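You operate a simulated robot arm through the tools that you are given. There is no shell and no other tool. Be economical: measure what you need, move in short steps, check, and stop when the job is done.

You run a simulated robot arm. Do the job below in one go: nothing can be reset, and whatever is moved stays where it is left.

JOB
Finish the filter run and take the orange handle disc out.
Fine: pump the press cup dry before you open it; disc on the bench edge by the press, cup shut again.
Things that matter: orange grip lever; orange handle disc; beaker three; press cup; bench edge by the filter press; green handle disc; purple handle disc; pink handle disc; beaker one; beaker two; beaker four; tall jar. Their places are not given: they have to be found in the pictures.

It is judged by the outcome, as a careful person would: the job done as asked, and still so three seconds after it is handed in. It fails if anything else is knocked over, pushed out of place, dropped, spilled or broken.

ROBOT AND FRAMES
A 6-joint arm with a two-finger parallel gripper, fixed in place. Base frame: the origin is at the foot of the arm, x ahead of it, y to its left, z up. Readings come in m, degrees, newtons and seconds.
Its first joint turns from -66.0 to 66.0 degrees. Payload 2.9 kg.
The TCP is the grasp point between the finger pads, 0.03 m short of the fingertips. In the tool frame z runs along the fingers and y along their closing line. Largest opening 0.11 m; finger width 0.02, thickness 0.01; the body of the gripper, 0.048 by 0.112 m, starts 0.055 m behind the TCP.
Orientation is that of the tool frame in the base frame, as a unit quaternion [w, x, y, z]. With the fingers straight down and closing along the base's y, the tool's x points along the base's -x, its y along +y and its z along -z.

CONTROLS
- The arm moves only by the tool move_arm. Its argument "series" is a list of rows, each an object of numbers (a shift or turn left out is 0, a gripper value left out holds the last): "dx", "dy", "dz": the shift along the base's x, y, z in units of 20 mm (1.0 is 20 mm); "wx", "wy", "wz": the turn, a rotation vector about the base's x, y, z in units of 8 degrees (1.0 is 8 degrees). In form: [{"dx": .., "dy": .., "dz": .., "wx": .., "wy": .., "wz": ..}, ...]. A call has 1 to 20 rows; each row shifts and turns the commanded pose from where the row before left it. "grip" is the opening in per cent of the stroke, from 0 (shut) to 100 (fully open), set as the call begins (left out, the last holds). A call with a number of a shift or a turn outside -1 to 1 is refused whole. Each row takes 0.2 s and may step no farther than 0.05 m and 8.6 degrees from the row before; otherwise, or with a gripper value out of range, the whole call is refused. Where a pose cannot be reached the arm comes as near as it can. A force on the tool above 60 N (or 10 N above the force at the start of the call, whichever is more), or a blocked arm, ends the call early, and 0.2 s more pass. The fingers move at their own pace (about 0.108 m/s each) and stop on an object; they squeeze with about 37 N. The grip force told is the motor's: it shows also when the fingers shut on nothing. Time passes only in rows, and 0.2 s behind the last, so rows that do not move let the fingers close. The reply holds the time, the measured pose of the TCP, the force on the tool along the base axes, the opening and the grip force, in the units named above and with some noise.
- Cameras (640 x 400 px; columns grow to the right, rows downward): "scene" is fixed at [0.0721, 0.4362, 1.371]; the picture's right is [-0.78, -0.63, 0.00], its down [-0.44, 0.54, -0.72] and it looks along [0.45, -0.56, -0.69] (base axes); focal length 214 px, centre (320, 200). "wrist" rides on the gripper at [-0.036, 0, -0.057] in the tool frame; the picture's right is [0.00, -1.00, 0.00], its down [0.97, 0.00, -0.24] and it looks along [0.24, 0.00, 0.97] (tool axes); focal length 218 px, centre (320, 200).
- camera(camera): a new picture of that camera. No time passes.
- point_at(camera, pixels): for up to 12 pixels [column, row] of the newest picture of that camera ("zoom" is the newest enlarged one), the place [x, y, z] in the base frame of the surface seen there, good to about 0.003 m. No time passes.
- enlarge(camera, box): a new picture of the part [left, top, right, bottom] of that camera's present view, enlarged. No time passes.
- finish_job(): hands the job in; it is judged then, once.

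Keep the steps short. Do not move on a guess: measure, check each grasp and each placing, and mend mistakes. In all there are 80 turns and 38 pictures (those below and enlarged ones count). Leave the gripper open and the arm clear of the work at the hand-in unless told otherwise, and finish with a single line.

The tools are called after "Request:" by a JSON object that holds its "method" and its "body". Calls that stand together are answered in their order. move_arm: Moves the arm, as the interface text tells. Its arguments: {"type":"object","properties":{"series":{"type":"array"},"grip":{"type":"number"}},"required":["series"]} The other tools are called the same way: camera (camera) takes a picture; point_at (camera, pixels) gives the place of the surface under pixels of a picture; enlarge (camera, box) takes an enlarged picture of a part of a camera's view; finish_job () hands the job in.

At the start:

```text
t: 0.0
ee_pos: [0.3877, -0.027, 1.2932]
tcp_rot: [0.001, 0.0, 1.0, -0.001]
contact_force: [0.1, 0.8, 0.5]
width: 0.1102
finger_force: 0.0
```

scene: 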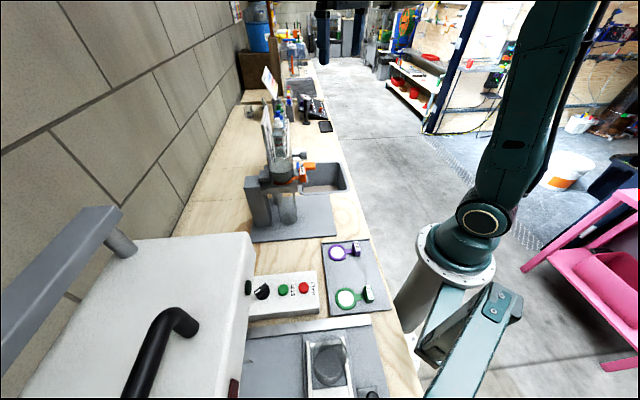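
wrist: 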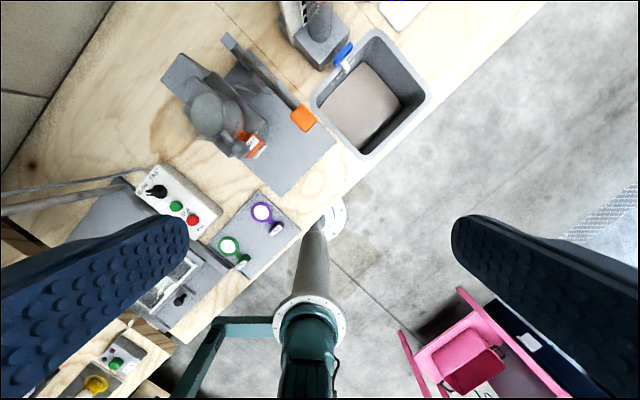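

I see a grey press with an orange lever and a plate with purple and green discs beside it. I'll enlarge both views around the press.

Request:
{"method": "enlarge", "body": {"camera": "scene", "box": [220, 120, 400, 250]}}

Request:
{"method": "enlarge", "body": {"camera": "wrist", "box": [140, 10, 380, 210]}}

Request:
{"method": "enlarge", "body": {"camera": "scene", "box": [230, 220, 400, 320]}}

```text
3.08 times, centred on (310, 185) of scene
```

zoom: 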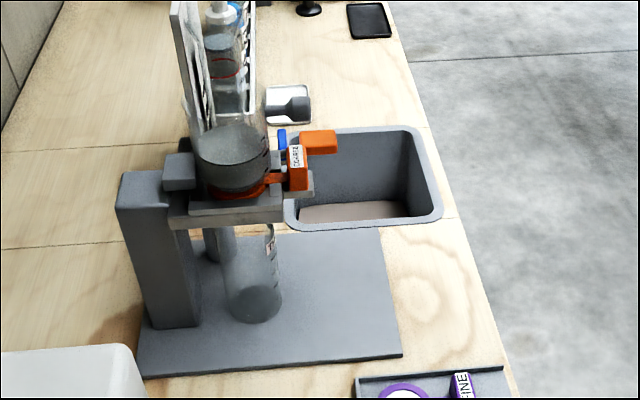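

```text
2.00 times, centred on (260, 110) of wrist
```

zoom: 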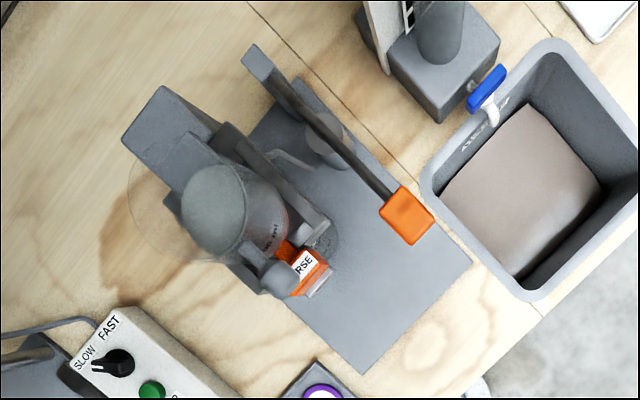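

```text
3.76 times, centred on (315, 270) of scene
```

zoom: 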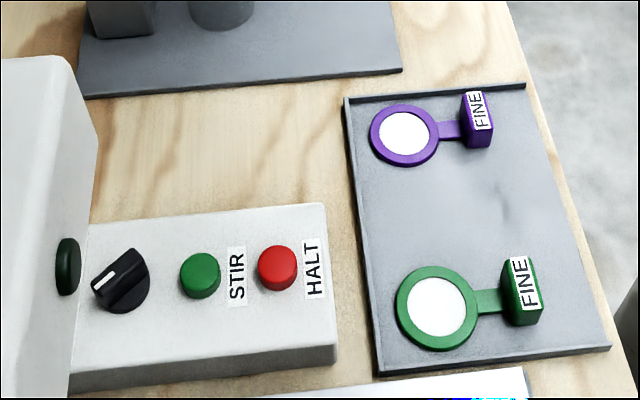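

I see the cup on the press with an orange disc labelled COARSE under it, and a lever with an orange grip. I'll measure the main parts in fresh pictures.

Request:
{"method": "point_at", "body": {"camera": "scene", "pixels": [[312, 160], [303, 170], [285, 158], [285, 182], [257, 182], [290, 210], [270, 172], [324, 228], [300, 155], [354, 247], [367, 293], [345, 185]]}}

Request:
{"method": "point_at", "body": {"camera": "wrist", "pixels": [[303, 117], [236, 45], [202, 72], [208, 115], [256, 147], [244, 151], [246, 119], [300, 190], [320, 150], [262, 90], [342, 54], [290, 155]]}}

Request:
{"method": "enlarge", "body": {"camera": "scene", "box": [250, 130, 340, 190]}}

Request:
{"method": "enlarge", "body": {"camera": "scene", "box": [240, 60, 350, 135]}}

```text
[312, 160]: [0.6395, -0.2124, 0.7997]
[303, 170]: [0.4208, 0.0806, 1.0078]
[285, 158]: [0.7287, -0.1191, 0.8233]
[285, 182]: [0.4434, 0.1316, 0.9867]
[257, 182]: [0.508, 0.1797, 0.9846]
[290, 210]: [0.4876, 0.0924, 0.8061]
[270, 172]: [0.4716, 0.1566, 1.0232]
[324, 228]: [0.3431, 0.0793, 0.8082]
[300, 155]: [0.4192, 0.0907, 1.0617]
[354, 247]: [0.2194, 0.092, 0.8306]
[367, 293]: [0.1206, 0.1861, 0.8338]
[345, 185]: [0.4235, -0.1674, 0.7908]
```

```text
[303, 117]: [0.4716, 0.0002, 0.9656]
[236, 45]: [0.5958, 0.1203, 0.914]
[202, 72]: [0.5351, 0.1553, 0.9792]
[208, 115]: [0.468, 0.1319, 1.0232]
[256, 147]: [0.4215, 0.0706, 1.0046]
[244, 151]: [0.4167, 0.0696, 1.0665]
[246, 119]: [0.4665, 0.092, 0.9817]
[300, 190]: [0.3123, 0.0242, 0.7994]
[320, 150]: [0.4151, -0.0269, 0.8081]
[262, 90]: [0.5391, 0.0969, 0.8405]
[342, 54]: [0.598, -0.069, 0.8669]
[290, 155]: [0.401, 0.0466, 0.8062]
```

```text
6.67 times, centred on (295, 160) of scene
```

zoom: 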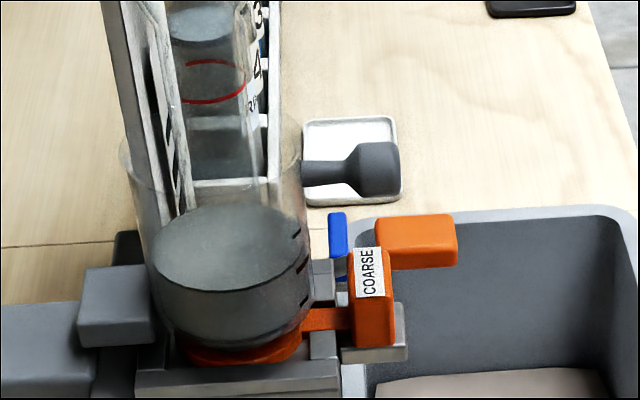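

```text
5.33 times, centred on (295, 98) of scene
```

zoom: 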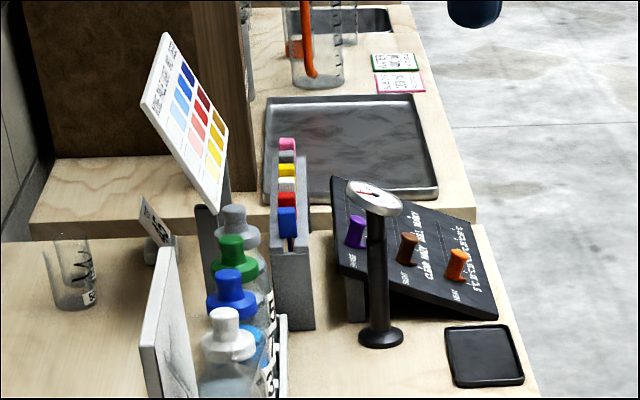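

The bench is at z≈0.80, the cup is near (0.47, 0.13), and the lever grip is at (0.47, 0.00, 0.966). The mechanism isn't clear yet, so I'll bring the wrist camera back and tilt it for an oblique view.

Request:
{"method": "move_arm", "body": {"series": [{"dx": -0.7, "dz": -0.4, "wy": -0.75}, {"dx": -0.7, "dz": -0.4, "wy": -0.75}, {"dx": -0.7, "dz": -0.4, "wy": -0.75}, {"dx": -0.7, "dz": -0.4, "wy": -0.75}, {"dx": -0.7, "dz": -0.4, "wy": -0.75}, {"dx": -0.7, "dz": -0.4, "wy": -0.75}, {"dx": -0.7, "dz": -0.4, "wy": -0.75}, {"dx": -0.7, "dz": -0.4, "wy": -0.75}, {"dx": -0.7, "dz": -0.4, "wy": -0.75}, {"dx": -0.7, "dz": -0.4, "wy": -0.75}], "grip": 100}}

Request:
{"method": "camera", "body": {"camera": "wrist"}}

```text
t: 2.2
ee_pos: [0.2527, -0.0256, 1.2159]
tcp_rot: [0.501, -0.001, 0.865, 0.001]
contact_force: [0.0, 0.4, -0.2]
width: 0.1101
finger_force: 0.1
out of reach, approached as far as the arm can: row 1
```

```text
30 pictures are left
```

wrist: 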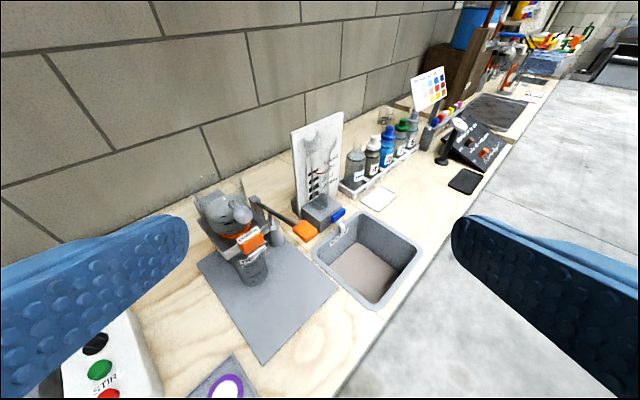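

The press is now in view at about (240, 230). I'll enlarge it.

Request:
{"method": "enlarge", "body": {"camera": "wrist", "box": [180, 170, 340, 300]}}

Request:
{"method": "enlarge", "body": {"camera": "wrist", "box": [275, 95, 375, 235]}}

```text
3.08 times, centred on (260, 235) of wrist
```

zoom: 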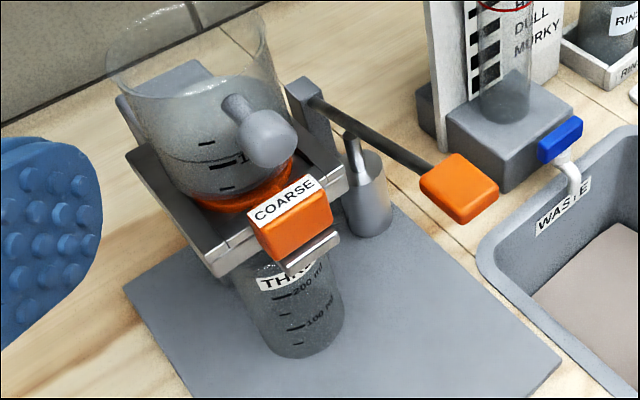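

```text
2.86 times, centred on (325, 165) of wrist
```

zoom: 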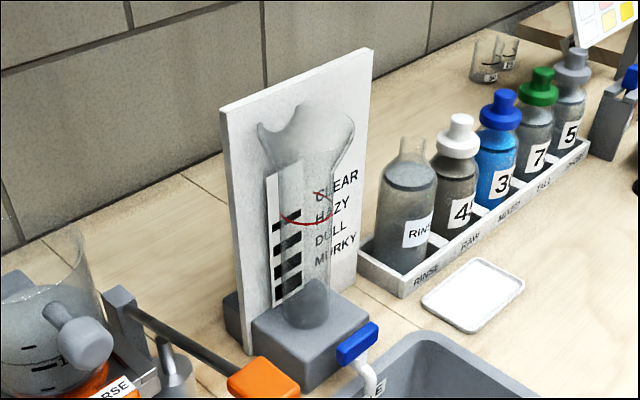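

The layout is clearer now. The grey ball knob is on the cup, the lever sits over a pump cylinder, beaker THREE is underneath, and the disc handle rests over a small ledge. Next I'll measure these.

Request:
{"method": "point_at", "body": {"camera": "wrist", "pixels": [[244, 215], [233, 204], [305, 231], [257, 201], [271, 218], [277, 236], [249, 235], [254, 244], [260, 250], [226, 257], [250, 262], [285, 216]]}}

Request:
{"method": "point_at", "body": {"camera": "scene", "pixels": [[297, 155], [304, 156], [299, 176], [306, 167], [310, 164], [316, 159], [281, 167], [260, 174], [301, 180], [302, 161], [285, 185], [310, 181]]}}

```text
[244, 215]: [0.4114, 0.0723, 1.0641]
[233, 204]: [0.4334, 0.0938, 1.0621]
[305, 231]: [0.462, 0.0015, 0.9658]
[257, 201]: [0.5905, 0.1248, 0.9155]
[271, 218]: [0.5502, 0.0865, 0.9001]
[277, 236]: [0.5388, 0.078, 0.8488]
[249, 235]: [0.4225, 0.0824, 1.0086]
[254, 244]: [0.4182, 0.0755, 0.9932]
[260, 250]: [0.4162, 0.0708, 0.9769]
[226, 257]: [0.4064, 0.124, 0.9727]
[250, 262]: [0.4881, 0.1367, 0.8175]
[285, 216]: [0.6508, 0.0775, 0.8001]
```

```text
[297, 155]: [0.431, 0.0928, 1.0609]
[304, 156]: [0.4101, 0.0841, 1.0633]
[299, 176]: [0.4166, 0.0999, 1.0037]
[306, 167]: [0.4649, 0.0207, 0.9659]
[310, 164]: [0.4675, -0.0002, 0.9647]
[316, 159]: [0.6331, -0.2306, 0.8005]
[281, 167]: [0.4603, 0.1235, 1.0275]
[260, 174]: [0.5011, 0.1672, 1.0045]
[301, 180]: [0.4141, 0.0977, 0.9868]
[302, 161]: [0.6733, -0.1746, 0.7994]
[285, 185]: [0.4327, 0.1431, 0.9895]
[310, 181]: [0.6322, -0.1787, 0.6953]
```

The press faces along about (-0.7, -0.7). The lever pivots at (0.59, 0.12, 0.915), its grip is at (0.466, 0.002, 0.966), and the cup hinges at the back. I'll turn the tool vertical, yaw it 45° so it closes across the lever, and hover over the grip at z≈1.12.

Request:
{"method": "move_arm", "body": {"series": [{"dx": 0.6, "wy": 0.75}, {"dx": 0.6, "wy": 0.75}, {"dx": 0.6, "wy": 0.75}, {"dx": 0.6, "wy": 0.75}, {"dx": 0.6, "wy": 0.75}, {"dx": 0.6, "wy": 0.75}, {"dx": 0.6, "wy": 0.75}, {"dx": 0.6, "wy": 0.75}, {"dx": 0.6, "wy": 0.75}, {"dx": 0.6, "wy": 0.75}, {"dx": 0.6, "dy": 0.18, "wz": 0.703, "dz": -0.4}, {"dx": 0.6, "dy": 0.18, "wz": 0.703, "dz": -0.4}, {"dx": 0.6, "dy": 0.18, "wz": 0.703, "dz": -0.4}, {"dx": 0.6, "dy": 0.18, "wz": 0.703, "dz": -0.4}, {"dx": 0.6, "dy": 0.18, "wz": 0.703, "dz": -0.4}, {"dx": 0.6, "dy": 0.18, "wz": 0.703, "dz": -0.4}, {"dx": 0.6, "dy": 0.18, "wz": 0.703, "dz": -0.4}, {"dx": 0.6, "dy": 0.18, "wz": 0.703, "dz": -0.4}], "grip": 60}}

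Request:
{"method": "camera", "body": {"camera": "wrist"}}

```text
t: 6.0
ee_pos: [0.4662, 0.0054, 1.1526]
tcp_rot: [0.0, -0.384, 0.923, 0.0]
contact_force: [-0.2, 0.5, -0.3]
width: 0.0661
finger_force: 0.0
```

```text
27 pictures are left
```

wrist: 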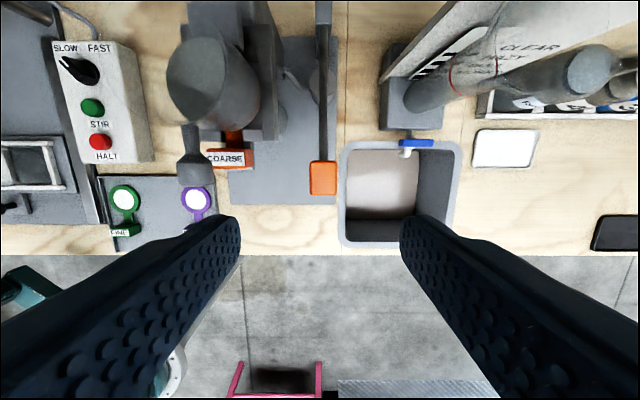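

The view now lines up with the bench, with the grip at (322, 178). I'll measure the grip corners, knob, disc handle, plate edges and bench edge.

Request:
{"method": "point_at", "body": {"camera": "wrist", "pixels": [[312, 165], [334, 165], [312, 191], [334, 191], [195, 172], [229, 158], [214, 159], [251, 160], [240, 252], [234, 200], [330, 203], [280, 250]]}}

Request:
{"method": "enlarge", "body": {"camera": "wrist", "box": [160, 0, 360, 260]}}

```text
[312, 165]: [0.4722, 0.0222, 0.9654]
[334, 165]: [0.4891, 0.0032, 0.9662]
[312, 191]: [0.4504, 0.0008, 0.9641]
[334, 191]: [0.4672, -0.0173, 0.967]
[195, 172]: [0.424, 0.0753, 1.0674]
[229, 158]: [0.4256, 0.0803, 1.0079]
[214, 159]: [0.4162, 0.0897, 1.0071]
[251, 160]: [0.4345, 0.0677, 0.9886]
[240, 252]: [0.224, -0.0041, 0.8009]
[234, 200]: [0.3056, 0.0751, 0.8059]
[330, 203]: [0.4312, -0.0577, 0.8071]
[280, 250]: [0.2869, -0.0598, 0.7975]
```

```text
1.54 times, centred on (260, 130) of wrist
```

zoom: 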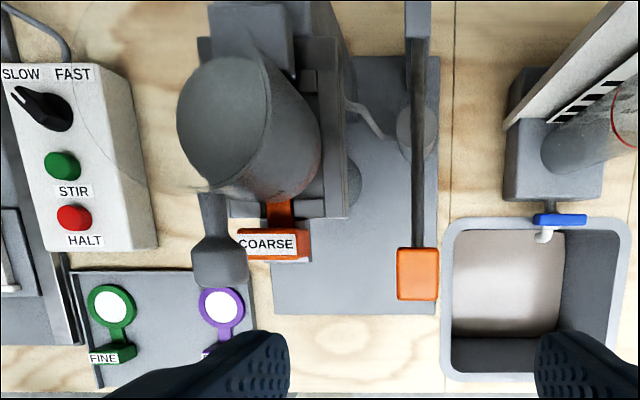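

The grip centre is (0.470, 0.002), about 28 mm wide, with its top at 0.966. I'll measure along the rod to find the pivot, plus the grip thickness and the pump post.

Request:
{"method": "point_at", "body": {"camera": "wrist", "pixels": [[323, 150], [323, 120], [323, 90], [323, 60], [323, 30], [323, 12], [323, 3], [310, 92], [197, 125], [193, 150], [186, 182], [208, 182]]}}

```text
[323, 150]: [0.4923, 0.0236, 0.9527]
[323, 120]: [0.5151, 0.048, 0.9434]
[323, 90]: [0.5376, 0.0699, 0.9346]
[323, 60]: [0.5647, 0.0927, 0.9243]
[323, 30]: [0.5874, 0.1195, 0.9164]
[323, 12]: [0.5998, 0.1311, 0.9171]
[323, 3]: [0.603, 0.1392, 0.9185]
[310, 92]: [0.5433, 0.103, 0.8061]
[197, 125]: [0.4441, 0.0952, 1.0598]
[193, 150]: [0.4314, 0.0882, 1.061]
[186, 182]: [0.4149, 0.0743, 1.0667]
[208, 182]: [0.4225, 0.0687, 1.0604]
```

The rod slopes up about 15° from a pivot near (0.595, 0.127, 0.905). I'll narrow the fingers to 50 mm, descend over the grip to TCP z≈0.957, then close.

Request:
{"method": "move_arm", "body": {"series": [{"dx": 0.04, "dy": -0.3}, {"dz": -0.98}, {"dz": -0.98}, {"dz": -0.98}, {"dz": -0.98}, {"dz": -0.98}, {"dz": -0.98}, {"dz": -0.98}, {"dz": -0.98}, {"dz": -0.98}, {"dz": -0.96}, {}], "grip": 45}}

Request:
{"method": "move_arm", "body": {"series": [{}, {}, {}], "grip": 0}}

Request:
{"method": "camera", "body": {"camera": "wrist"}}

```text
t: 8.6
ee_pos: [0.4656, -0.0016, 0.9558]
tcp_rot: [0.0, -0.383, 0.924, 0.0]
contact_force: [-0.2, -0.2, -0.2]
width: 0.0493
finger_force: 0.1
```

```text
t: 9.4
ee_pos: [0.4662, -0.0013, 0.9548]
tcp_rot: [-0.002, -0.383, 0.924, 0.001]
contact_force: [-11.4, 13.1, -0.7]
width: 0.0315
finger_force: 45.4
```

```text
25 pictures are left
```

wrist: 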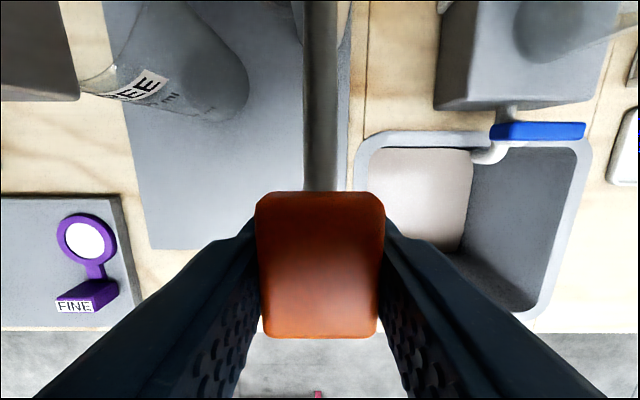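

I have the grip, 31.5 mm wide, with a small sideways load that I'll relieve. Next I'll follow the lever arc down 16°, tilting with it, and watch the forces.

Request:
{"method": "move_arm", "body": {"series": [{"dx": -0.07, "dy": 0.07}, {"dx": -0.108, "dy": -0.108, "dz": -0.64, "wx": 0.354, "wy": -0.354}, {"dx": -0.076, "dy": -0.076, "dz": -0.65, "wx": 0.354, "wy": -0.354}, {"dx": -0.043, "dy": -0.043, "dz": -0.656, "wx": 0.354, "wy": -0.354}, {"dx": -0.012, "dy": -0.012, "dz": -0.658, "wx": 0.354, "wy": -0.354}]}}

Request:
{"method": "enlarge", "body": {"camera": "scene", "box": [240, 120, 340, 220]}}

```text
t: 10.6
ee_pos: [0.4621, -0.0045, 0.9053]
tcp_rot: [0.13, -0.378, 0.915, 0.054]
contact_force: [0.0, 12.0, -3.7]
width: 0.0314
finger_force: 44.6
```

```text
4.00 times, centred on (290, 170) of scene
```

zoom: 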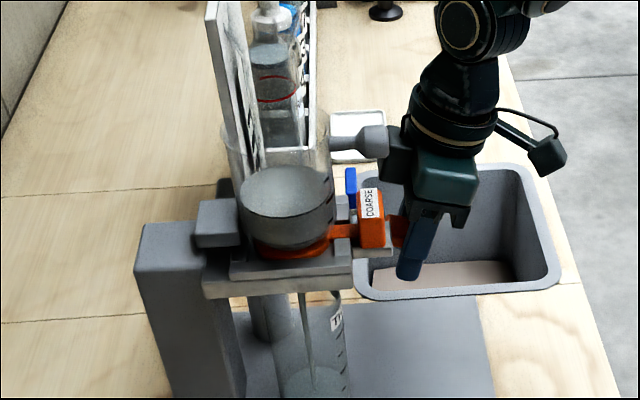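

The lever moves easily and liquid is running into the beaker. I'll carry on down until it meets resistance.

Request:
{"method": "move_arm", "body": {"series": [{"dx": 0.021, "dy": 0.021, "dz": -0.658, "wx": 0.354, "wy": -0.354}, {"dx": 0.053, "dy": 0.053, "dz": -0.653, "wx": 0.354, "wy": -0.354}, {"dx": 0.086, "dy": 0.086, "dz": -0.647, "wx": 0.354, "wy": -0.354}]}}

```text
t: 11.4
ee_pos: [0.4657, -0.001, 0.8668]
tcp_rot: [0.224, -0.372, 0.896, 0.094]
contact_force: [-17.1, 12.0, 34.5]
width: 0.0318
finger_force: 45.0
```

The upward force of 34 N says the lower stop is reached. I'll go back up the same arc for the return stroke.

Request:
{"method": "move_arm", "body": {"series": [{"dx": -0.086, "dy": -0.086, "dz": 0.647, "wx": -0.354, "wy": 0.354}, {"dx": -0.053, "dy": -0.053, "dz": 0.653, "wx": -0.354, "wy": 0.354}, {"dx": -0.021, "dy": -0.021, "dz": 0.658, "wx": -0.354, "wy": 0.354}, {"dx": 0.012, "dy": 0.012, "dz": 0.658, "wx": -0.354, "wy": 0.354}, {"dx": 0.043, "dy": 0.043, "dz": 0.656, "wx": -0.354, "wy": 0.354}, {"dx": 0.076, "dy": 0.076, "dz": 0.65, "wx": -0.354, "wy": 0.354}, {"dx": 0.108, "dy": 0.108, "dz": 0.64, "wx": -0.354, "wy": 0.354}]}}

Request:
{"method": "enlarge", "body": {"camera": "scene", "box": [240, 120, 340, 220]}}

```text
t: 13.0
ee_pos: [0.4633, -0.0042, 0.9519]
tcp_rot: [-0.006, -0.379, 0.925, 0.0]
contact_force: [-5.9, -17.7, -31.1]
width: 0.0318
finger_force: 45.0
```

```text
4.00 times, centred on (290, 170) of scene
```

zoom: 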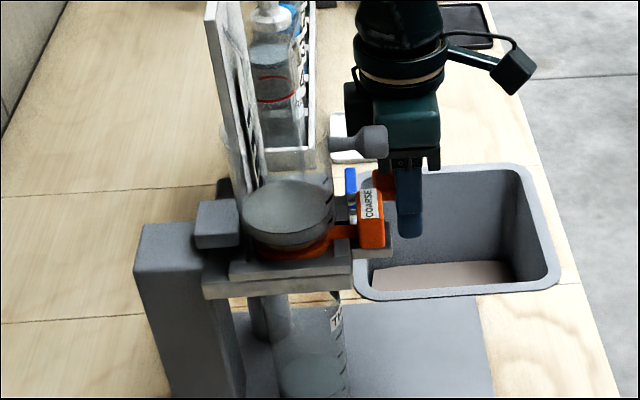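

The cup level drops with each stroke and the arc stays within force limits. I'll do another full stroke.

Request:
{"method": "move_arm", "body": {"series": [{"dx": -0.108, "dy": -0.108, "dz": -0.64, "wx": 0.354, "wy": -0.354}, {"dx": -0.076, "dy": -0.076, "dz": -0.65, "wx": 0.354, "wy": -0.354}, {"dx": -0.043, "dy": -0.043, "dz": -0.656, "wx": 0.354, "wy": -0.354}, {"dx": -0.012, "dy": -0.012, "dz": -0.658, "wx": 0.354, "wy": -0.354}, {"dx": 0.021, "dy": 0.021, "dz": -0.658, "wx": 0.354, "wy": -0.354}, {"dx": 0.053, "dy": 0.053, "dz": -0.653, "wx": 0.354, "wy": -0.354}, {"dx": 0.086, "dy": 0.086, "dz": -0.647, "wx": 0.354, "wy": -0.354}, {"dx": -0.086, "dy": -0.086, "dz": 0.647, "wx": -0.354, "wy": 0.354}, {"dx": -0.053, "dy": -0.053, "dz": 0.653, "wx": -0.354, "wy": 0.354}, {"dx": -0.021, "dy": -0.021, "dz": 0.658, "wx": -0.354, "wy": 0.354}, {"dx": 0.012, "dy": 0.012, "dz": 0.658, "wx": -0.354, "wy": 0.354}, {"dx": 0.043, "dy": 0.043, "dz": 0.656, "wx": -0.354, "wy": 0.354}, {"dx": 0.076, "dy": 0.076, "dz": 0.65, "wx": -0.354, "wy": 0.354}, {"dx": 0.108, "dy": 0.108, "dz": 0.58, "wx": -0.354, "wy": 0.354}]}}

Request:
{"method": "enlarge", "body": {"camera": "scene", "box": [240, 120, 340, 220]}}

```text
t: 16.0
ee_pos: [0.4638, -0.0025, 0.9518]
tcp_rot: [-0.007, -0.378, 0.926, 0.001]
contact_force: [-7.3, -21.1, -31.1]
width: 0.0317
finger_force: 44.6
```

```text
4.00 times, centred on (290, 170) of scene
```

zoom: 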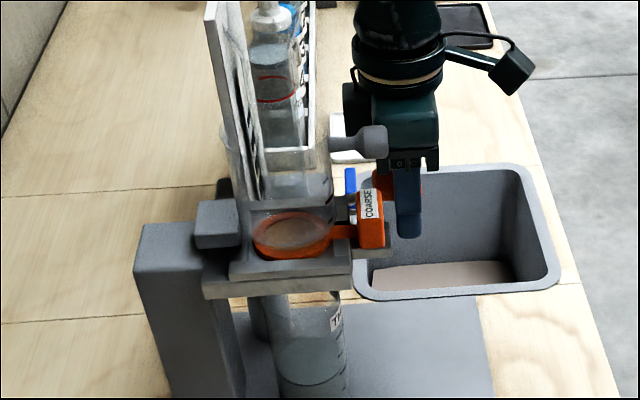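

The cup looks nearly empty, with the disc visible. I'll do one more full stroke to be sure it is dry.

Request:
{"method": "move_arm", "body": {"series": [{"dx": -0.108, "dy": -0.108, "dz": -0.6, "wx": 0.354, "wy": -0.354}, {"dx": -0.076, "dy": -0.076, "dz": -0.65, "wx": 0.354, "wy": -0.354}, {"dx": -0.043, "dy": -0.043, "dz": -0.656, "wx": 0.354, "wy": -0.354}, {"dx": -0.012, "dy": -0.012, "dz": -0.658, "wx": 0.354, "wy": -0.354}, {"dx": 0.021, "dy": 0.021, "dz": -0.658, "wx": 0.354, "wy": -0.354}, {"dx": 0.053, "dy": 0.053, "dz": -0.653, "wx": 0.354, "wy": -0.354}, {"dx": 0.086, "dy": 0.086, "dz": -0.647, "wx": 0.354, "wy": -0.354}, {"dx": -0.086, "dy": -0.086, "dz": 0.647, "wx": -0.354, "wy": 0.354}, {"dx": -0.053, "dy": -0.053, "dz": 0.653, "wx": -0.354, "wy": 0.354}, {"dx": -0.021, "dy": -0.021, "dz": 0.658, "wx": -0.354, "wy": 0.354}, {"dx": 0.012, "dy": 0.012, "dz": 0.658, "wx": -0.354, "wy": 0.354}, {"dx": 0.043, "dy": 0.043, "dz": 0.656, "wx": -0.354, "wy": 0.354}, {"dx": 0.076, "dy": 0.076, "dz": 0.65, "wx": -0.354, "wy": 0.354}, {"dx": 0.108, "dy": 0.108, "dz": 0.5, "wx": -0.354, "wy": 0.354}]}}

Request:
{"method": "enlarge", "body": {"camera": "scene", "box": [270, 150, 330, 200]}}

```text
t: 19.0
ee_pos: [0.4614, -0.0055, 0.9484]
tcp_rot: [-0.006, -0.378, 0.926, 0.001]
contact_force: [2.6, -21.4, -33.4]
width: 0.032
finger_force: 45.6
```

```text
8.00 times, centred on (300, 175) of scene
```

zoom: 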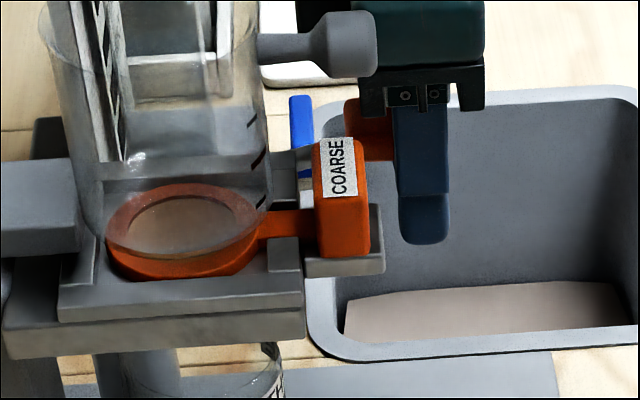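

The cup shows no liquid and the disc sits bare. I'll open the fingers, rise straight up from the lever, and move over the cup knob for a downward look.

Request:
{"method": "move_arm", "body": {"series": [{}, {}, {"dz": 0.9}, {"dz": 1}, {"dz": 1}, {"dz": 1}, {"dz": 1}, {"dz": 1}, {"dz": 1}, {"dz": 1}, {"dz": 1}, {"dx": -0.5, "dy": 0.8, "dz": 0.5}, {"dx": -0.5, "dy": 0.8, "dz": 0.5}, {"dx": -0.5, "dy": 0.8, "dz": 0.5}, {"dx": -0.5, "dy": 0.8, "dz": 0.5}, {}], "grip": 50}}

Request:
{"method": "camera", "body": {"camera": "wrist"}}

```text
t: 22.4
ee_pos: [0.4262, 0.063, 1.1722]
tcp_rot: [0.0, -0.383, 0.924, 0.0]
contact_force: [-0.2, -0.1, 0.1]
width: 0.0549
finger_force: 0.0
```

```text
20 pictures are left
```

wrist: 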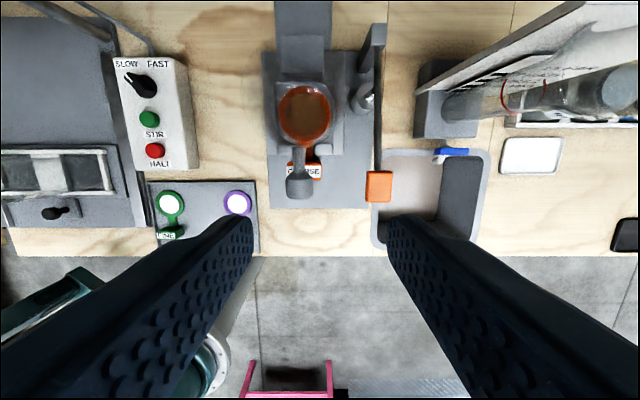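

The lever stays up and the cup bottom looks bare. The knob is at about (299, 185). I'll enlarge and measure it.

Request:
{"method": "enlarge", "body": {"camera": "wrist", "box": [260, 30, 360, 220]}}

Request:
{"method": "point_at", "body": {"camera": "wrist", "pixels": [[290, 185], [299, 178], [299, 185], [309, 185], [299, 195], [299, 165], [299, 150], [303, 110], [303, 60], [303, 20], [285, 110], [318, 172]]}}

```text
2.11 times, centred on (310, 125) of wrist
```

zoom: 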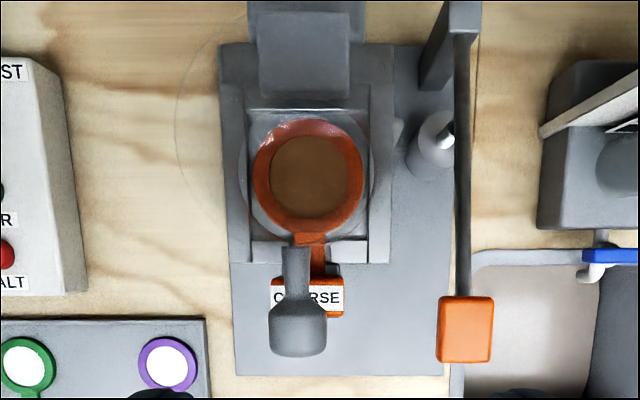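

```text
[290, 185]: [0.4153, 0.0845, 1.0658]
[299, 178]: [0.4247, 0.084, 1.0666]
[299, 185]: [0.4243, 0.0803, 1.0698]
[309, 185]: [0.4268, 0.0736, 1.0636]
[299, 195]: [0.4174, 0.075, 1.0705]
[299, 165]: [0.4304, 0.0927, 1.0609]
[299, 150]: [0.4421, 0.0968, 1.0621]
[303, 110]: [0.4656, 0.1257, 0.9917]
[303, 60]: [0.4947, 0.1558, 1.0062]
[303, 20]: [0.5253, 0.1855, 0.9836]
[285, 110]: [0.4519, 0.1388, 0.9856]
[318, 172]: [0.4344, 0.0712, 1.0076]
```

The cup is dry, with only brown cake left on the disc. The knob centre is (0.421, 0.079, 1.057). I'll tilt the hand 30° so its body stays off the glass rim, and come in along the tool axis.

Request:
{"method": "move_arm", "body": {"series": [{"dx": -0.4, "dy": -0.19, "dz": -0.4, "wx": 0.53, "wy": -0.53}, {"dx": -0.4, "dy": -0.19, "dz": -0.4, "wx": 0.53, "wy": -0.53}, {"dx": -0.4, "dy": -0.19, "dz": -0.4, "wx": 0.53, "wy": -0.53}, {"dx": -0.4, "dy": -0.19, "dz": -0.4, "wx": 0.53, "wy": -0.53}, {"dx": -0.4, "dy": -0.19, "dz": -0.4, "wx": 0.53, "wy": -0.53}, {}]}}

Request:
{"method": "camera", "body": {"camera": "wrist"}}

```text
t: 23.8
ee_pos: [0.3882, 0.0441, 1.132]
tcp_rot: [0.241, -0.368, 0.892, 0.099]
contact_force: [0.0, -0.6, -1.0]
width: 0.0554
finger_force: 0.0
```

```text
18 pictures are left
```

wrist: 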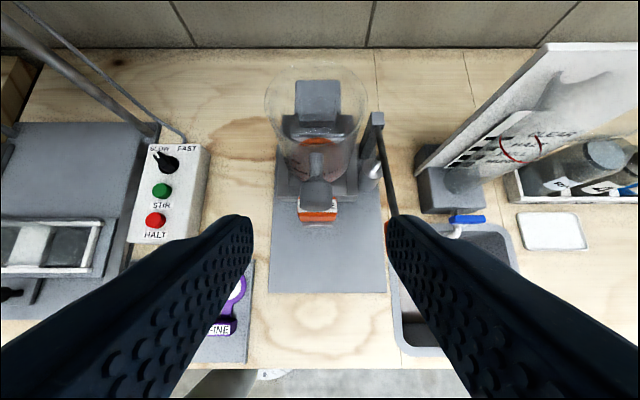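

The knob is centred between the fingers at about (317, 190). I'll check the glass rim and the knob before the final approach.

Request:
{"method": "point_at", "body": {"camera": "wrist", "pixels": [[267, 97], [316, 59], [366, 97], [316, 135], [317, 185], [317, 195], [317, 205], [302, 190], [331, 190], [317, 165], [317, 95], [317, 125]]}}

```text
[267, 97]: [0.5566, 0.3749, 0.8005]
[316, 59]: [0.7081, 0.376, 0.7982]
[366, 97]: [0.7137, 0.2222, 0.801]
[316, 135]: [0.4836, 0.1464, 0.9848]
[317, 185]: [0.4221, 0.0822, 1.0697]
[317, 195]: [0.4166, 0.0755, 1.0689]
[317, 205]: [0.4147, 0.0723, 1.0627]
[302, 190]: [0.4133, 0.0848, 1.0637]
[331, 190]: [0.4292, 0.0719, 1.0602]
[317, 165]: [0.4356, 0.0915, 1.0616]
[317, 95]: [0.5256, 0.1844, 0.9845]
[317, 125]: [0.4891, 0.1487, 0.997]
```

The rim works out at z≈1.074 with a radius of about 36 mm, so the tilted hand clears it. I'll move in along the tool axis and close.

Request:
{"method": "move_arm", "body": {"series": [{"dx": 0.34, "dy": 0.35, "dz": -0.87}, {"dx": 0.34, "dy": 0.35, "dz": -0.87}, {"dx": 0.34, "dy": 0.35, "dz": -0.87}, {"dx": 0.34, "dy": 0.35, "dz": -0.87}, {}]}}

Request:
{"method": "move_arm", "body": {"series": [{}, {}, {}], "grip": 0}}

```text
t: 25.0
ee_pos: [0.4148, 0.0716, 1.0605]
tcp_rot: [0.239, -0.37, 0.892, 0.099]
contact_force: [-0.2, -0.5, 0.2]
width: 0.0549
finger_force: 0.0
```

```text
t: 25.8
ee_pos: [0.4141, 0.0738, 1.0612]
tcp_rot: [0.237, -0.371, 0.892, 0.102]
contact_force: [-15.2, 14.8, 2.7]
width: 0.0214
finger_force: 45.2
```

I hold the knob, 21 mm wide. I'll relieve the sideways load and lift it 8° along an arc about the rear hinge, estimated at (0.508, 0.168, 0.995), to test it.

Request:
{"method": "move_arm", "body": {"series": [{"dx": -0.07, "dy": 0.07}, {"dx": 0.173, "dy": 0.173, "dz": 0.457, "wx": -0.177, "wy": 0.177}, {"dx": 0.198, "dy": 0.198, "dz": 0.44, "wx": -0.177, "wy": 0.177}, {}]}}

Request:
{"method": "enlarge", "body": {"camera": "scene", "box": [240, 110, 340, 210]}}

```text
t: 26.8
ee_pos: [0.4195, 0.0805, 1.0795]
tcp_rot: [0.207, -0.371, 0.901, 0.086]
contact_force: [0.9, -2.0, -11.3]
width: 0.0215
finger_force: 45.2
```

```text
4.00 times, centred on (290, 160) of scene
```

zoom: 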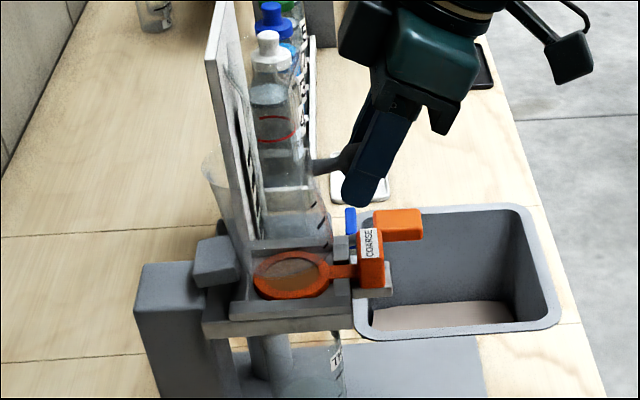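

The cup is tipping back cleanly with only about 11 N of load, so the hinge estimate holds. I'll continue the arc another 24°.

Request:
{"method": "move_arm", "body": {"series": [{"dx": 0.216, "dy": 0.216, "dz": 0.415, "wx": -0.177, "wy": 0.177}, {"dx": 0.237, "dy": 0.237, "dz": 0.395, "wx": -0.177, "wy": 0.177}, {"dx": 0.258, "dy": 0.258, "dz": 0.37, "wx": -0.177, "wy": 0.177}, {"dx": 0.272, "dy": 0.272, "dz": 0.345, "wx": -0.177, "wy": 0.177}, {"dx": 0.293, "dy": 0.293, "dz": 0.315, "wx": -0.177, "wy": 0.177}, {"dx": 0.304, "dy": 0.304, "dz": 0.29, "wx": -0.177, "wy": 0.177}, {}]}}

```text
t: 28.4
ee_pos: [0.4516, 0.1121, 1.1224]
tcp_rot: [0.114, -0.379, 0.917, 0.046]
contact_force: [-9.0, -19.3, 18.4]
width: 0.0213
finger_force: 45.0
```

The outward push shows the hinge is about 4 mm higher than I assumed, at z≈0.999. I'll correct the arc and continue 28° more.

Request:
{"method": "move_arm", "body": {"series": [{"dx": 0.237, "dy": 0.237, "dz": 0.29, "wx": -0.177, "wy": 0.177}, {"dx": 0.322, "dy": 0.322, "dz": 0.235, "wx": -0.177, "wy": 0.177}, {"dx": 0.332, "dy": 0.332, "dz": 0.2, "wx": -0.177, "wy": 0.177}, {"dx": 0.343, "dy": 0.343, "dz": 0.165, "wx": -0.177, "wy": 0.177}, {"dx": 0.35, "dy": 0.35, "dz": 0.13, "wx": -0.177, "wy": 0.177}, {"dx": 0.357, "dy": 0.357, "dz": 0.1, "wx": -0.177, "wy": 0.177}, {"dx": 0.357, "dy": 0.357, "dz": 0.06, "wx": -0.177, "wy": 0.177}]}}

Request:
{"method": "enlarge", "body": {"camera": "scene", "box": [230, 90, 350, 210]}}

```text
t: 30.0
ee_pos: [0.4986, 0.16, 1.148]
tcp_rot: [-0.002, -0.381, 0.924, 0.0]
contact_force: [6.1, -18.3, -6.1]
width: 0.0214
finger_force: 45.0
```

```text
3.33 times, centred on (290, 150) of scene
```

zoom: 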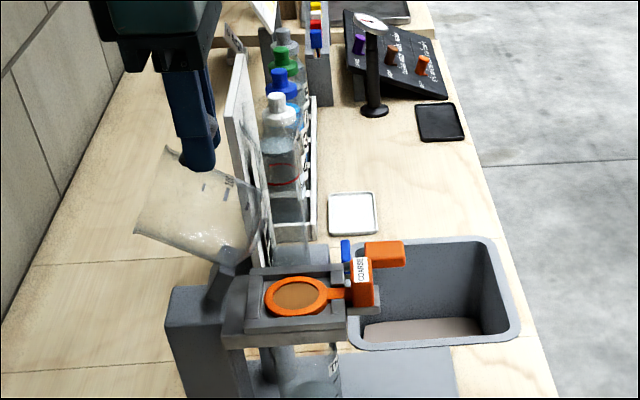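

The cup is about 60° open. I'll take it past its balance point until I feel the stop.

Request:
{"method": "move_arm", "body": {"series": [{"dx": 0.361, "dy": 0.361, "dz": 0.03}, {"dx": 0.364, "dy": 0.364, "dz": -0.01}, {"dx": 0.361, "dy": 0.361, "dz": -0.045}, {"dx": 0.357, "dy": 0.357, "dz": -0.08}, {}]}}

```text
t: 31.2
ee_pos: [0.5265, 0.1868, 1.1451]
tcp_rot: [0.002, -0.382, 0.924, 0.001]
contact_force: [10.1, -19.3, 16.8]
width: 0.0214
finger_force: 45.0
```

No stop yet at about 75° open. I'll push it two more short steps.

Request:
{"method": "move_arm", "body": {"series": [{"dx": 0.354, "dy": 0.354, "dz": -0.115}, {"dx": 0.346, "dy": 0.346, "dz": -0.15}, {}]}}

Request:
{"method": "enlarge", "body": {"camera": "scene", "box": [230, 90, 350, 210]}}

```text
t: 32.0
ee_pos: [0.5407, 0.2011, 1.1382]
tcp_rot: [-0.001, -0.38, 0.925, 0.001]
contact_force: [11.6, -20.2, 10.0]
width: 0.0215
finger_force: 45.0
```

```text
3.33 times, centred on (290, 150) of scene
```

zoom: 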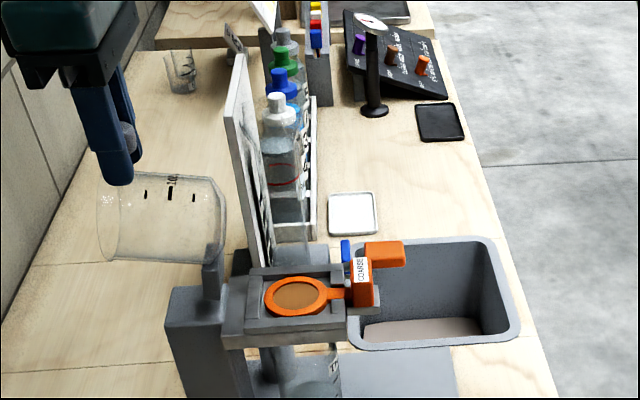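

The cup now lies back on its side, well past the hinge. I'll open the fingers, rise straight up, and see whether it stays.

Request:
{"method": "move_arm", "body": {"series": [{}, {}, {"dz": 0.5}, {"dz": 0.8}, {"dz": 0.8}, {"dz": 0.8}, {"dx": -0.5, "dy": -0.5, "dz": 0.3}, {"dx": -0.8, "dy": -0.8}, {"dx": -0.8, "dy": -0.8}, {"dx": -0.8, "dy": -0.8}, {"dx": -0.8, "dy": -0.8}], "grip": 50}}

Request:
{"method": "camera", "body": {"camera": "wrist"}}

Request:
{"method": "enlarge", "body": {"camera": "scene", "box": [230, 90, 350, 210]}}

```text
t: 34.4
ee_pos: [0.4651, 0.1288, 1.2024]
tcp_rot: [-0.001, -0.382, 0.924, -0.001]
contact_force: [0.2, 0.8, 0.6]
width: 0.0551
finger_force: 0.0
```

```text
14 pictures are left
```

wrist: 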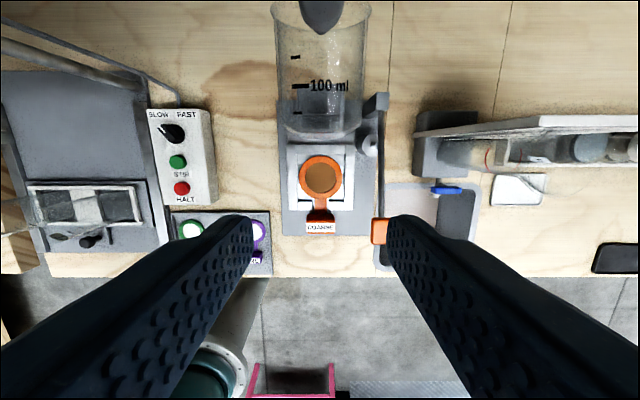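

```text
3.33 times, centred on (290, 150) of scene
```

zoom: 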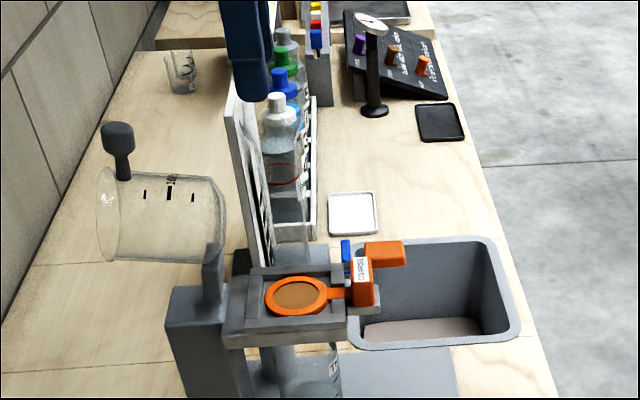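

The cup stays open on its own. I'll measure the disc handle, the ring, and the free bench strip between the press plate, tray, sink and edge.

Request:
{"method": "point_at", "body": {"camera": "wrist", "pixels": [[309, 226], [334, 226], [321, 222], [321, 230], [321, 213], [321, 162], [321, 195], [284, 235], [375, 238], [275, 274], [370, 276], [321, 255]]}}

Request:
{"method": "enlarge", "body": {"camera": "wrist", "box": [250, 130, 400, 290]}}

```text
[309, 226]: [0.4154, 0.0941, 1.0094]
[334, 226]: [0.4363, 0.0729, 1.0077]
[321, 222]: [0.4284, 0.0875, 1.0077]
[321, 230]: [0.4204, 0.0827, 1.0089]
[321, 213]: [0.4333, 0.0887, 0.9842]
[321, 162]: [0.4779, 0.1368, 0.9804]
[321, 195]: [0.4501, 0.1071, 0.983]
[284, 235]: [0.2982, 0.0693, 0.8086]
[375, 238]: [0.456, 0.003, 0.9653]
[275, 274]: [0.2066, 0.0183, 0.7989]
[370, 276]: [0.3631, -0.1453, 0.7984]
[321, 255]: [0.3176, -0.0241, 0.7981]
```

```text
2.50 times, centred on (325, 210) of wrist
```

zoom: 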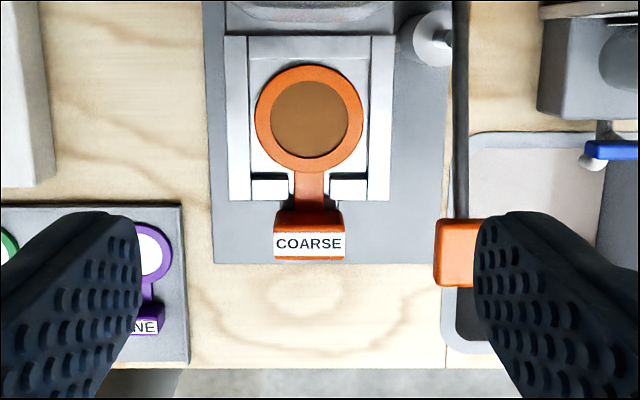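

The handle is 30 mm wide, centred at (0.425, 0.083), with its top at z 1.008. The free bench strip is centred near (0.318, -0.024, 0.798). I'll go above the handle and then straight down, tips just below the handle top.

Request:
{"method": "move_arm", "body": {"series": [{"dx": -0.68, "dy": -0.77}, {"dx": -0.68, "dy": -0.77}, {"dx": -0.68, "dy": -0.77}, {"dz": -1}, {"dz": -1}, {"dz": -1}, {"dz": -1}, {"dz": -1}, {"dz": -1}, {"dz": -1}, {"dz": -1}, {"dz": -1}, {"dz": -0.95}, {}]}}

Request:
{"method": "enlarge", "body": {"camera": "wrist", "box": [180, 80, 460, 360]}}

```text
t: 37.4
ee_pos: [0.4244, 0.083, 1.0021]
tcp_rot: [-0.002, -0.383, 0.924, 0.0]
contact_force: [-0.3, -0.9, -0.4]
width: 0.0549
finger_force: 0.0
```

```text
1.43 times, centred on (320, 220) of wrist
```

zoom: 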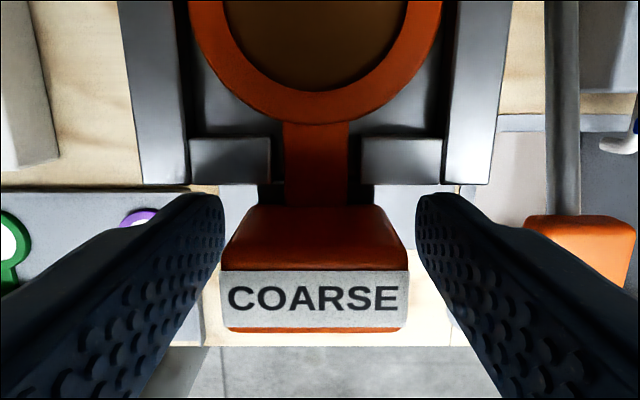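

The handle is centred between the fingers. I'll close on it, then lift gently 40 mm straight up.

Request:
{"method": "move_arm", "body": {"series": [{}, {}, {}], "grip": 0}}

Request:
{"method": "move_arm", "body": {"series": [{"dz": 0.25}, {"dz": 0.25}, {"dz": 0.5}, {"dz": 0.5}, {"dz": 0.5}, {"dz": 0.5}, {"dz": 0.5}]}}

Request:
{"method": "camera", "body": {"camera": "wrist"}}

```text
t: 38.2
ee_pos: [0.4234, 0.0826, 1.0027]
tcp_rot: [-0.001, -0.383, 0.924, -0.001]
contact_force: [-1.1, -0.4, 0.0]
width: 0.0349
finger_force: 36.4
```

```text
t: 39.8
ee_pos: [0.4246, 0.082, 1.064]
tcp_rot: [-0.001, -0.382, 0.924, -0.001]
contact_force: [0.2, 0.9, -0.4]
width: 0.0344
finger_force: 37.2
```

```text
10 pictures are left
```

wrist: 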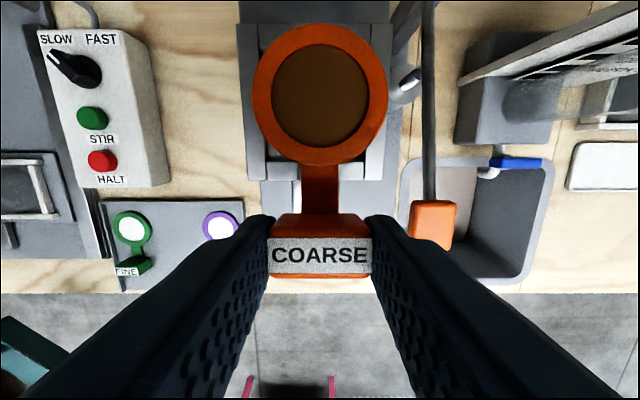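

The disc is out and held level at 34 mm. I'll raise it a little, carry it over the bench strip, and turn 90° so it lies along the edge with the ring toward the sink side.

Request:
{"method": "move_arm", "body": {"series": [{"dz": 0.8}, {"dx": -0.56, "dy": -0.3125, "wz": -0.94}, {"dx": -0.56, "dy": -0.3125, "wz": -0.94}, {"dx": -0.56, "dy": -0.3125, "wz": -0.94}, {"dx": -0.56, "dy": -0.3125, "wz": -0.94}, {"dx": -0.56, "dy": -0.3125, "wz": -0.94}, {"dx": -0.56, "dy": -0.3125, "wz": -0.94}, {"dx": -0.56, "dy": -0.3125, "wz": -0.94}, {"dx": -0.56, "dy": -0.3125, "wz": -0.94}, {"dx": -0.56, "dy": -0.3125, "wz": -0.94}, {"dx": -0.56, "dy": -0.3125, "wz": -0.94}, {"dx": -0.56, "dy": -0.3125, "wz": -0.94}, {"dx": -0.56, "dy": -0.3125, "wz": -0.91}, {}]}}

Request:
{"method": "camera", "body": {"camera": "wrist"}}

```text
t: 42.8
ee_pos: [0.2916, 0.0073, 1.0806]
tcp_rot: [-0.001, 0.385, 0.923, 0.001]
contact_force: [0.3, 0.0, -0.8]
width: 0.0343
finger_force: 37.1
```

```text
9 pictures are left
```

wrist: 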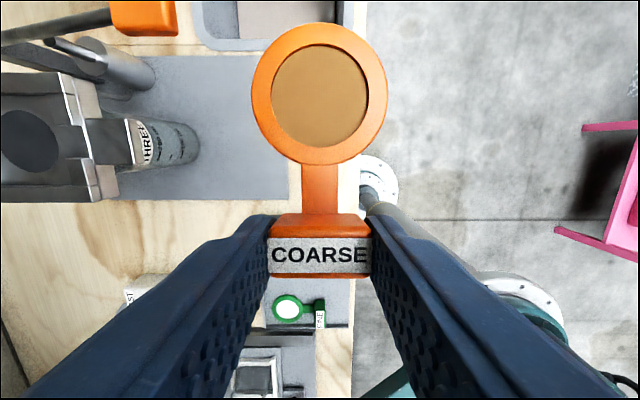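

The disc lies over the free strip: by my estimate the bench edge is about 53 mm to one side and the plate edge about 46 mm to the other. I'll lower it to just above the bench.

Request:
{"method": "move_arm", "body": {"series": [{"dz": -1}, {"dz": -1}, {"dz": -1}, {"dz": -1}, {"dz": -1}, {"dz": -1}, {"dz": -1}, {"dz": -1}, {"dz": -1}, {"dz": -1}, {"dz": -1}, {"dz": -1}, {"dz": -0.6}, {}]}}

Request:
{"method": "enlarge", "body": {"camera": "scene", "box": [280, 170, 420, 270]}}

```text
t: 45.6
ee_pos: [0.2885, 0.0075, 0.8316]
tcp_rot: [0.0, 0.384, 0.923, 0.001]
contact_force: [-3.1, -0.1, 16.2]
width: 0.0347
finger_force: 37.4
stopped in row 14: the force on the tool passed its limit (the readings are from after the stop); the commanded pose is now the measured one
```

```text
4.00 times, centred on (350, 220) of scene
```

zoom: 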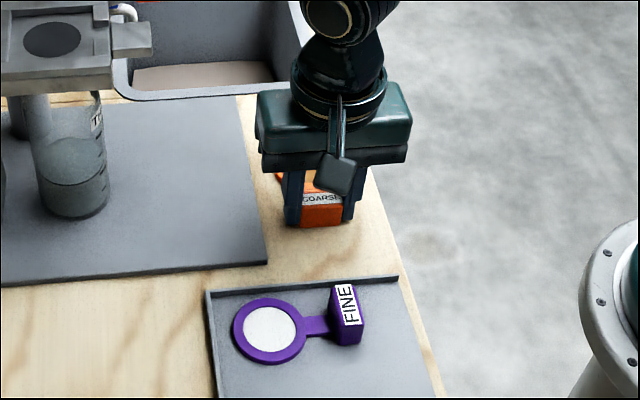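

There was a light 16 N touch at TCP z 0.832, with the tips about level with the bench, so the disc is on the surface or a few mm above it. I'll open gently, rise straight up, and look.

Request:
{"method": "move_arm", "body": {"series": [{}, {}, {}, {"dz": 0.3}, {"dz": 0.6}, {"dz": 1}, {"dz": 1}, {"dz": 1}, {"dz": 1}, {"dz": 1}, {"dz": 1}, {"dz": 1}, {"dz": 1}, {"dz": 1}, {"dz": 1}, {"dz": 1}], "grip": 45}}

Request:
{"method": "camera", "body": {"camera": "wrist"}}

```text
t: 49.0
ee_pos: [0.2902, 0.0078, 1.0687]
tcp_rot: [0.0, 0.383, 0.924, 0.0]
contact_force: [-1.0, -0.2, 0.0]
width: 0.0496
finger_force: 0.0
```

```text
7 pictures are left
```

wrist: 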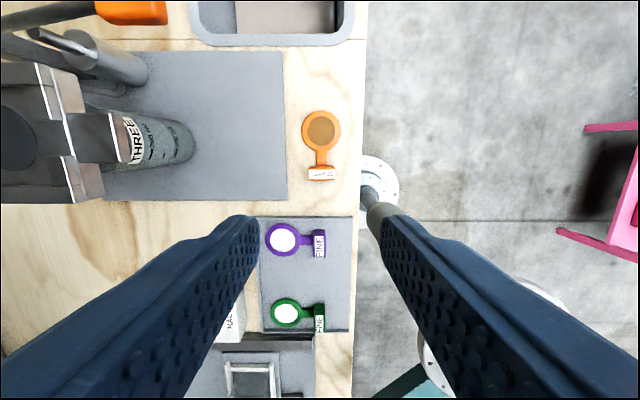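

The orange disc lies flat on the bench strip by the press. Now the cup: I'll find its knob, which was left pointing up at the back.

Request:
{"method": "enlarge", "body": {"camera": "scene", "box": [210, 100, 330, 200]}}

```text
4.00 times, centred on (270, 150) of scene
```

zoom: 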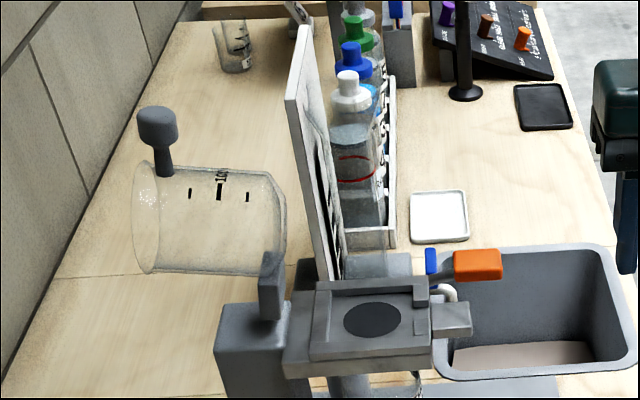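

Request:
{"method": "point_at", "body": {"camera": "zoom", "pixels": [[157, 112], [145, 125], [157, 128], [170, 125], [157, 142], [163, 160], [166, 172], [270, 260], [272, 295], [250, 320]]}}

```text
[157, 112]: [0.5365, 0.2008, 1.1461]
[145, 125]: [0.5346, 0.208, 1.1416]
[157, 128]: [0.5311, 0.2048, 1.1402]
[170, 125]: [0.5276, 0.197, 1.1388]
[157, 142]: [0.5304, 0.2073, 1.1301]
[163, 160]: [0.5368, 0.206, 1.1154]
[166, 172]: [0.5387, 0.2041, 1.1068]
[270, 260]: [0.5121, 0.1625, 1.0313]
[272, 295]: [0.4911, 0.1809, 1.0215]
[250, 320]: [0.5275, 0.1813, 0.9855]
```

The knob is upright at about (0.539, 0.200), top at 1.146, where I left it. I'll rise, turn the tool back to 45° yaw, and hover over it.

Request:
{"method": "move_arm", "body": {"series": [{"dz": 1}, {"dz": 1}, {"dz": 1}, {"dz": 1}, {"dz": 1}, {"dz": 1}, {"dz": 1}, {"dx": 0.96, "dy": 0.74, "wz": 0.865}, {"dx": 0.96, "dy": 0.74, "wz": 0.865}, {"dx": 0.96, "dy": 0.74, "wz": 0.865}, {"dx": 0.96, "dy": 0.74, "wz": 0.865}, {"dx": 0.96, "dy": 0.74, "wz": 0.865}, {"dx": 0.96, "dy": 0.74, "wz": 0.865}, {"dx": 0.96, "dy": 0.74, "wz": 0.865}, {"dx": 0.96, "dy": 0.74, "wz": 0.865}, {"dx": 0.96, "dy": 0.74, "wz": 0.865}, {"dx": 0.96, "dy": 0.74, "wz": 0.865}, {"dx": 0.96, "dy": 0.74, "wz": 0.865}, {"dx": 0.96, "dy": 0.74, "wz": 0.865}, {"dx": 0.96, "dy": 0.74, "wz": 0.865}], "grip": 50}}

Request:
{"method": "camera", "body": {"camera": "wrist"}}

```text
t: 53.2
ee_pos: [0.5385, 0.1996, 1.2088]
tcp_rot: [-0.001, -0.383, 0.924, 0.001]
contact_force: [0.5, -0.3, 0.5]
width: 0.0545
finger_force: 0.0
```

```text
5 pictures are left
```

wrist: 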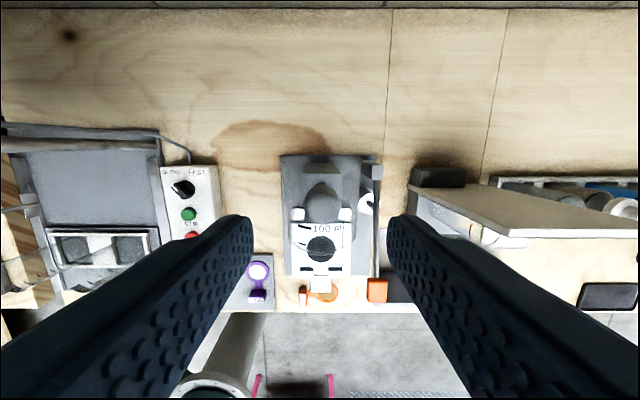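

The knob shows at about (322, 205), centred between the fingers. I'll confirm its place.

Request:
{"method": "point_at", "body": {"camera": "wrist", "pixels": [[322, 195], [322, 205], [322, 215], [308, 205], [337, 205]]}}

```text
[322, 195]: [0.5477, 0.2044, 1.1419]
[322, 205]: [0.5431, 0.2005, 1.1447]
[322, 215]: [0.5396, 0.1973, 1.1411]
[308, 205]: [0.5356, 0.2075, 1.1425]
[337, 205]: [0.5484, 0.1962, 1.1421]
```

The knob centre is (0.543, 0.201). I'll lower onto it and close.

Request:
{"method": "move_arm", "body": {"series": [{"dx": 0.17, "dy": 0.06}, {"dz": -0.9}, {"dz": -0.9}, {"dz": -0.9}, {"dz": -0.84}, {}]}}

Request:
{"method": "move_arm", "body": {"series": [{}, {}, {}], "grip": 0}}

```text
t: 54.6
ee_pos: [0.5446, 0.2028, 1.1387]
tcp_rot: [0.0, -0.382, 0.924, 0.001]
contact_force: [-0.2, 0.5, 0.0]
width: 0.0552
finger_force: 0.0
```

```text
t: 55.5
ee_pos: [0.5434, 0.2029, 1.1379]
tcp_rot: [-0.001, -0.384, 0.923, 0.0]
contact_force: [-14.6, 14.6, -1.5]
width: 0.0214
finger_force: 45.1
```

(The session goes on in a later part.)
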